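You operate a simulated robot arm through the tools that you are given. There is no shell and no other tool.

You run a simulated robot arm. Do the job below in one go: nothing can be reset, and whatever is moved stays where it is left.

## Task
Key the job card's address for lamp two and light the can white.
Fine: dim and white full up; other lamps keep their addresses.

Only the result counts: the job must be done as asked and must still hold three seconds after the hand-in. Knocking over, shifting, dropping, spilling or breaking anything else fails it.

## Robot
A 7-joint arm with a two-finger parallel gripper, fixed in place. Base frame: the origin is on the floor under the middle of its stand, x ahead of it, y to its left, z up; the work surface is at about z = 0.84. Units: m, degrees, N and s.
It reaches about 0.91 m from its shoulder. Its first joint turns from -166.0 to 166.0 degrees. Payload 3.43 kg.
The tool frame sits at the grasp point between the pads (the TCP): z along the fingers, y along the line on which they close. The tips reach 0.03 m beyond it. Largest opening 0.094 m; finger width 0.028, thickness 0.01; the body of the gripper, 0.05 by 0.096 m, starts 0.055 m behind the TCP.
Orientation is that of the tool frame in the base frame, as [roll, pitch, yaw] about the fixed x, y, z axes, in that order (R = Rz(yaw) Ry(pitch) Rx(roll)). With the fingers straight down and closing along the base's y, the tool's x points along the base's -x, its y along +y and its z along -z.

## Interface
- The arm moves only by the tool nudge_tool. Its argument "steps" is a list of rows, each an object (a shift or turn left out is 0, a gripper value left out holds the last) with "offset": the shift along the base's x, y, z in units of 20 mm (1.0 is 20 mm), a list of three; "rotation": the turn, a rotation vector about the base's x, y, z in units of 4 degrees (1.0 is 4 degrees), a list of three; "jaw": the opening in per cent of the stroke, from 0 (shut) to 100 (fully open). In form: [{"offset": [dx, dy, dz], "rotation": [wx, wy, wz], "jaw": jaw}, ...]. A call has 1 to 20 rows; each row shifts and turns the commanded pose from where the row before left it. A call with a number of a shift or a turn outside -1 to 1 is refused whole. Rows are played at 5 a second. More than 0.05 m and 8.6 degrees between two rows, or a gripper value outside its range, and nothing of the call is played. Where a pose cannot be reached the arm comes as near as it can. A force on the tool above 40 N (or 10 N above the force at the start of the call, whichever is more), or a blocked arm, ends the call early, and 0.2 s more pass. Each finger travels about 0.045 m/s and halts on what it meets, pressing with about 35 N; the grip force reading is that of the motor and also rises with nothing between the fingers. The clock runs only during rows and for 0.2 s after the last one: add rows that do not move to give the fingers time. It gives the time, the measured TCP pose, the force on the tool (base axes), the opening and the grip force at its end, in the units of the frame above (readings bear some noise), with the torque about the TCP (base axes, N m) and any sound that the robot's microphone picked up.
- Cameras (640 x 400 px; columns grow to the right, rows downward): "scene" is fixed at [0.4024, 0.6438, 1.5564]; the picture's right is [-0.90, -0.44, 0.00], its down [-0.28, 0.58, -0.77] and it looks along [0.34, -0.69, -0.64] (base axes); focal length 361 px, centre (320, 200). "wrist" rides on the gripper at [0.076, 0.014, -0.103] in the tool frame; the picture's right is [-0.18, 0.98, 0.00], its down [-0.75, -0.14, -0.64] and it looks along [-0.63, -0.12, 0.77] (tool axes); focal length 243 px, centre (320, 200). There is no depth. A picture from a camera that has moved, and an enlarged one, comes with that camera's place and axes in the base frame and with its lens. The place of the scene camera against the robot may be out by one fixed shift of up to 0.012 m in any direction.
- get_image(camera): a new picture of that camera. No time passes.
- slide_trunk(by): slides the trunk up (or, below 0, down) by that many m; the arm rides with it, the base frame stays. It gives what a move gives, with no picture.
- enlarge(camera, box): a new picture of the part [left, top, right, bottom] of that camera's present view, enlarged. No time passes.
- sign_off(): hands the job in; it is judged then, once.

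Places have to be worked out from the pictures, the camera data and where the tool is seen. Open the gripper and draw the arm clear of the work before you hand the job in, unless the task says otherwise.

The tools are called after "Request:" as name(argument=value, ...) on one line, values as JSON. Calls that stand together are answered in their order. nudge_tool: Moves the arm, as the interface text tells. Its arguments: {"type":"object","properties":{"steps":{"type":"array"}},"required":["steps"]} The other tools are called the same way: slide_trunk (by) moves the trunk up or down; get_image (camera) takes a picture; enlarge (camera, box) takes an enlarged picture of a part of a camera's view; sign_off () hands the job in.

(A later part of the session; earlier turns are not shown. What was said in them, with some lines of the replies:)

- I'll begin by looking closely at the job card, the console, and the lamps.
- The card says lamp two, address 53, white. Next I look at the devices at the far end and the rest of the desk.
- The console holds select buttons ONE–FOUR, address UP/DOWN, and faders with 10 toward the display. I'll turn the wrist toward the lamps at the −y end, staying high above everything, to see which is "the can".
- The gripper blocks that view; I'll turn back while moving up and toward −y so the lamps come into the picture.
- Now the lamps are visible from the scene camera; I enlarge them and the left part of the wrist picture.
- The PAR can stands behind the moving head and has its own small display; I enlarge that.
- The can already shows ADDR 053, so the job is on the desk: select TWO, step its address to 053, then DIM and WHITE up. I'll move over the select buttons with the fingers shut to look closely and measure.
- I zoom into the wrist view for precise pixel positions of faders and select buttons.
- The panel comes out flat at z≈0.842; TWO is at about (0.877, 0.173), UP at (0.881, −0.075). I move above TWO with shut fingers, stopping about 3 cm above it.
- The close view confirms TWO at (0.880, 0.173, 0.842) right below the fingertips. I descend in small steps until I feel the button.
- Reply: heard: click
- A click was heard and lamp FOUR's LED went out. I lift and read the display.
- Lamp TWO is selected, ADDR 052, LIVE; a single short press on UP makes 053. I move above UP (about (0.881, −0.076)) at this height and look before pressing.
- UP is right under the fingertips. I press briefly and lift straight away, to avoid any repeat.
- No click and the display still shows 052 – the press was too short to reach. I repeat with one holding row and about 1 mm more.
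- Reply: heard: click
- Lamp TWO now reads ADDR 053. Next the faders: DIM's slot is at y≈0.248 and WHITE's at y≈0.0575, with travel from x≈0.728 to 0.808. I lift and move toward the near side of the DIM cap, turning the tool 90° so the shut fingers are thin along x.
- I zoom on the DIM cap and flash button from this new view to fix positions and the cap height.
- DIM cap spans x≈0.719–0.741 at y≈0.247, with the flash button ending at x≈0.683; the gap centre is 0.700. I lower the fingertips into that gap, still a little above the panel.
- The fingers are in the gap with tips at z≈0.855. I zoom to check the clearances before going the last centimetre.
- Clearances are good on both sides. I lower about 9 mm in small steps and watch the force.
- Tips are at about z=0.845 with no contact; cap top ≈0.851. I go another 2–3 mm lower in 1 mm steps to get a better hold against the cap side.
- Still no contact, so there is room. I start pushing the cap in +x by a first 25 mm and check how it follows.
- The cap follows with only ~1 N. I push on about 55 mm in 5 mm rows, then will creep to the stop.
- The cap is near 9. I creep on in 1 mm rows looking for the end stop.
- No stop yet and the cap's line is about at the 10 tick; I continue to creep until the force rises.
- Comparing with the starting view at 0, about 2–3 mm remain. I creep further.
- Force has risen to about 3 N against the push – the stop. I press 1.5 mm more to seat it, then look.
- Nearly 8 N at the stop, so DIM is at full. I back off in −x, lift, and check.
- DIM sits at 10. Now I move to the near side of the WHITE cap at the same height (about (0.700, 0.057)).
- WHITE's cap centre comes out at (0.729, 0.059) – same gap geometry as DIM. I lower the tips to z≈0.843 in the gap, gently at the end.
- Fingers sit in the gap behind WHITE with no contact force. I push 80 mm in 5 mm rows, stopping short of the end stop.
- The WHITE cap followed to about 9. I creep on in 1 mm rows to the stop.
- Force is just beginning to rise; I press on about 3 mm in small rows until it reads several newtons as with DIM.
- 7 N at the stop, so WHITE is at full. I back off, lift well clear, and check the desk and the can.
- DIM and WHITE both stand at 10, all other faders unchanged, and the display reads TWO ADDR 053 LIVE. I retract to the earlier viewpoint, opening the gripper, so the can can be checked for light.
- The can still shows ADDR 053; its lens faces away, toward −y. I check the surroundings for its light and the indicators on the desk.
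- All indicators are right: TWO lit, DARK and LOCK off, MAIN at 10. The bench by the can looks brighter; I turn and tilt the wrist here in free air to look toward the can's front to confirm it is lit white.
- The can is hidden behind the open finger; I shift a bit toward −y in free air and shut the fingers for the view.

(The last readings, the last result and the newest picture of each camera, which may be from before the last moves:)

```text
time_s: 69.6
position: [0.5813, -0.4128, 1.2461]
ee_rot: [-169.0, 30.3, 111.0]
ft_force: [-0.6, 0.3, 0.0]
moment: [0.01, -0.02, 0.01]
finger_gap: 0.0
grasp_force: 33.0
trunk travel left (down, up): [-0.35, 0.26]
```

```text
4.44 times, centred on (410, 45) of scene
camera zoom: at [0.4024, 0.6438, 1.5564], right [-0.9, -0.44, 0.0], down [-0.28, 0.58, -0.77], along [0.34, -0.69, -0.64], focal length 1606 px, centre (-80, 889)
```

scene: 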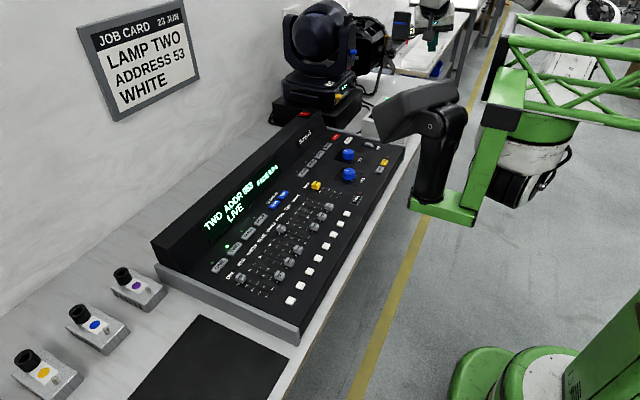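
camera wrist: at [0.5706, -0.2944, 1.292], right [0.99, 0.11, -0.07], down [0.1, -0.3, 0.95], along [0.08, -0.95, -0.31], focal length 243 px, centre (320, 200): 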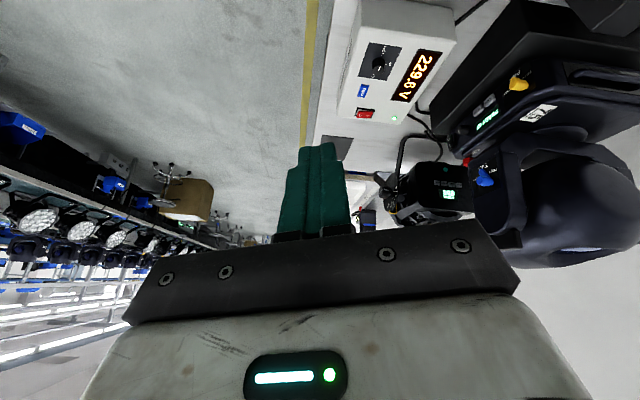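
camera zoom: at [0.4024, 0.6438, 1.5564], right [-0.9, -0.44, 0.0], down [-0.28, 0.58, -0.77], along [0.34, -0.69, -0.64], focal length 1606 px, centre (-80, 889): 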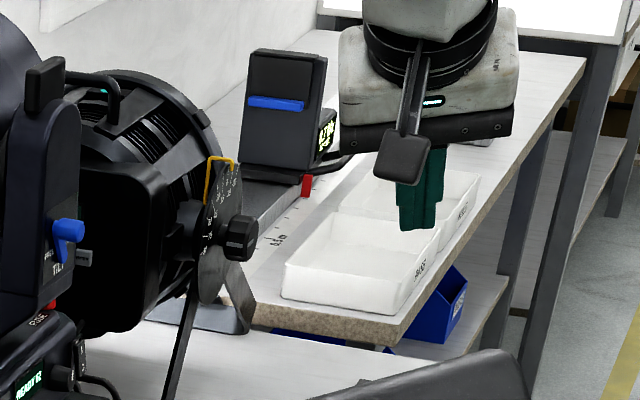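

The bench in front of the can's lens is now lit bright white. I zoom on the small meter standing in the beam and compare.

Request:
enlarge(camera="scene", box=[390, 5, 430, 45])

Request:
enlarge(camera="wrist", box=[355, 200, 405, 235])

```text
10.00 times, centred on (410, 25) of scene
camera zoom: at [0.4024, 0.6438, 1.5564], right [-0.9, -0.44, 0.0], down [-0.28, 0.58, -0.77], along [0.34, -0.69, -0.64], focal length 3614 px, centre (-580, 1950)
```

zoom: 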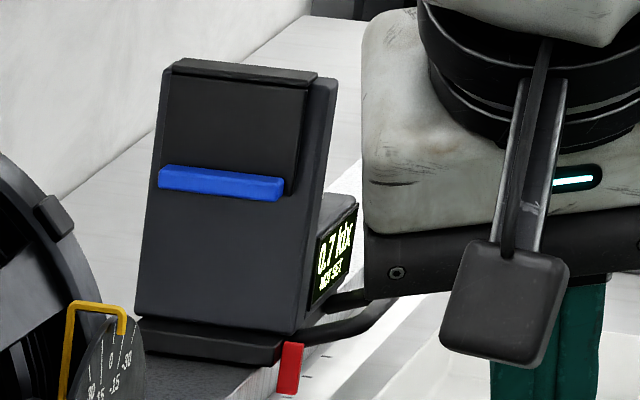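

```text
11.43 times, centred on (380, 218) of wrist
camera zoom: at [0.5706, -0.2944, 1.292], right [0.99, 0.11, -0.07], down [0.1, -0.3, 0.95], along [0.08, -0.95, -0.31], focal length 2773 px, centre (-366, 0)
```

zoom: 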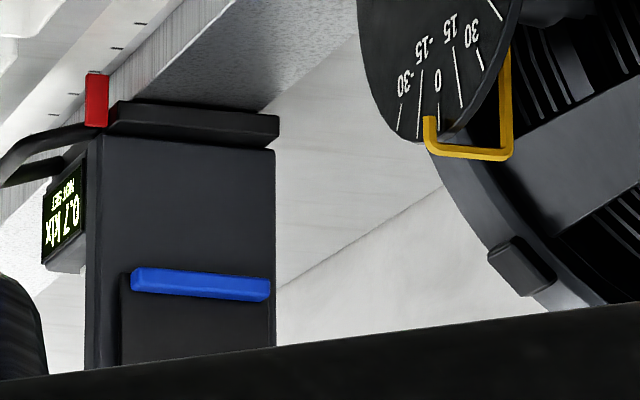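

The bench in front of the can is bright white and the meter in its beam reads light, so the can is lit. I undo the tilt, move back clear of everything and open the gripper.

Request:
nudge_tool(steps=[{"offset": [0, 1, 0], "jaw": 100}, {"offset": [0, 1, 0]}, {"offset": [0, 1, 0], "rotation": [1, 0, 0]}, {"offset": [0, 1, 0], "rotation": [1, 0, 0]}, {"offset": [0, 1, 0], "rotation": [1, 0, 0]}, {"offset": [0, 1, 0], "rotation": [1, 0, 0]}, {"offset": [0, 1, 0], "rotation": [1, 0, 0]}, {"offset": [0, 1, 0], "rotation": [1, 0, 0]}, {"offset": [0, 1, 0], "rotation": [1, 0, 0]}, {"offset": [0, 1, 0], "rotation": [1, 0, 0]}, {"offset": [-0.5, 0, 0]}, {"offset": [-0.5, 0, 0]}, {"offset": [0, 0, 0]}])

Request:
get_image(camera="scene")

Request:
enlarge(camera="scene", box=[190, 150, 390, 300])

```text
time_s: 72.4
position: [0.5605, -0.2159, 1.2437]
ee_rot: [-180.0, 0.0, 108.0]
ft_force: [0.9, -0.2, 0.7]
moment: [-0.03, -0.02, 0.0]
finger_gap: 0.094
grasp_force: 0.0
trunk travel left (down, up): [-0.35, 0.26]
```

```text
taken
```

scene: 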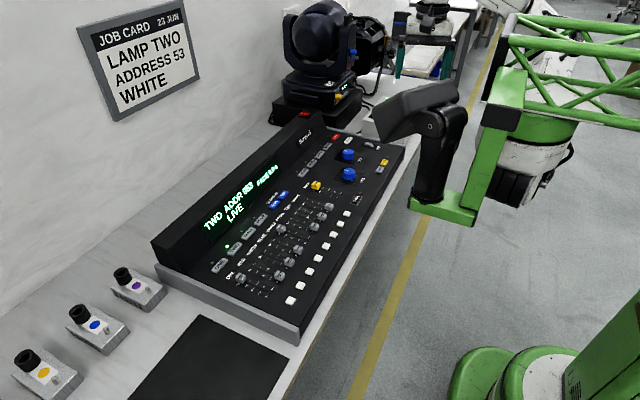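

```text
2.67 times, centred on (290, 225) of scene
camera zoom: at [0.4024, 0.6438, 1.5564], right [-0.9, -0.44, 0.0], down [-0.28, 0.58, -0.77], along [0.34, -0.69, -0.64], focal length 964 px, centre (400, 133)
```

zoom: 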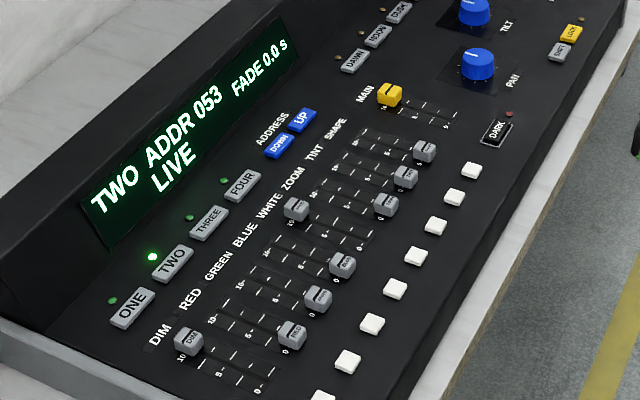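

The display reads TWO ADDR 053 LIVE, DIM and WHITE stand at 10, every other control is where it was, and the arm is clear with the gripper open. I hand the job in.

Request:
sign_off()

```text
The job is handed in.
```

Lamp two is now keyed to address 053, and its DIM and WHITE faders are at full. I've handed the job in but haven't seen a verdict.

- **Address:** lamp two was on 052, so I selected TWO and pressed UP once. The desk shows TWO ADDR 053 LIVE, which matches the can's own display (ADDR 053). I didn't change any other lamp's address.
- **Faders:** DIM and WHITE are both against their end stops at 10. The other faders, MAIN, LOCK and DARK are as they were.
- **Can:** its lens faces away from both cameras, so I judged it from its surroundings. The bench in front of it looks brighter and white, and a light meter there reads 0.7 klx. I had no meter reading from before to compare.

Nothing else on the bench was touched. The gripper is open and the arm is clear of the work.
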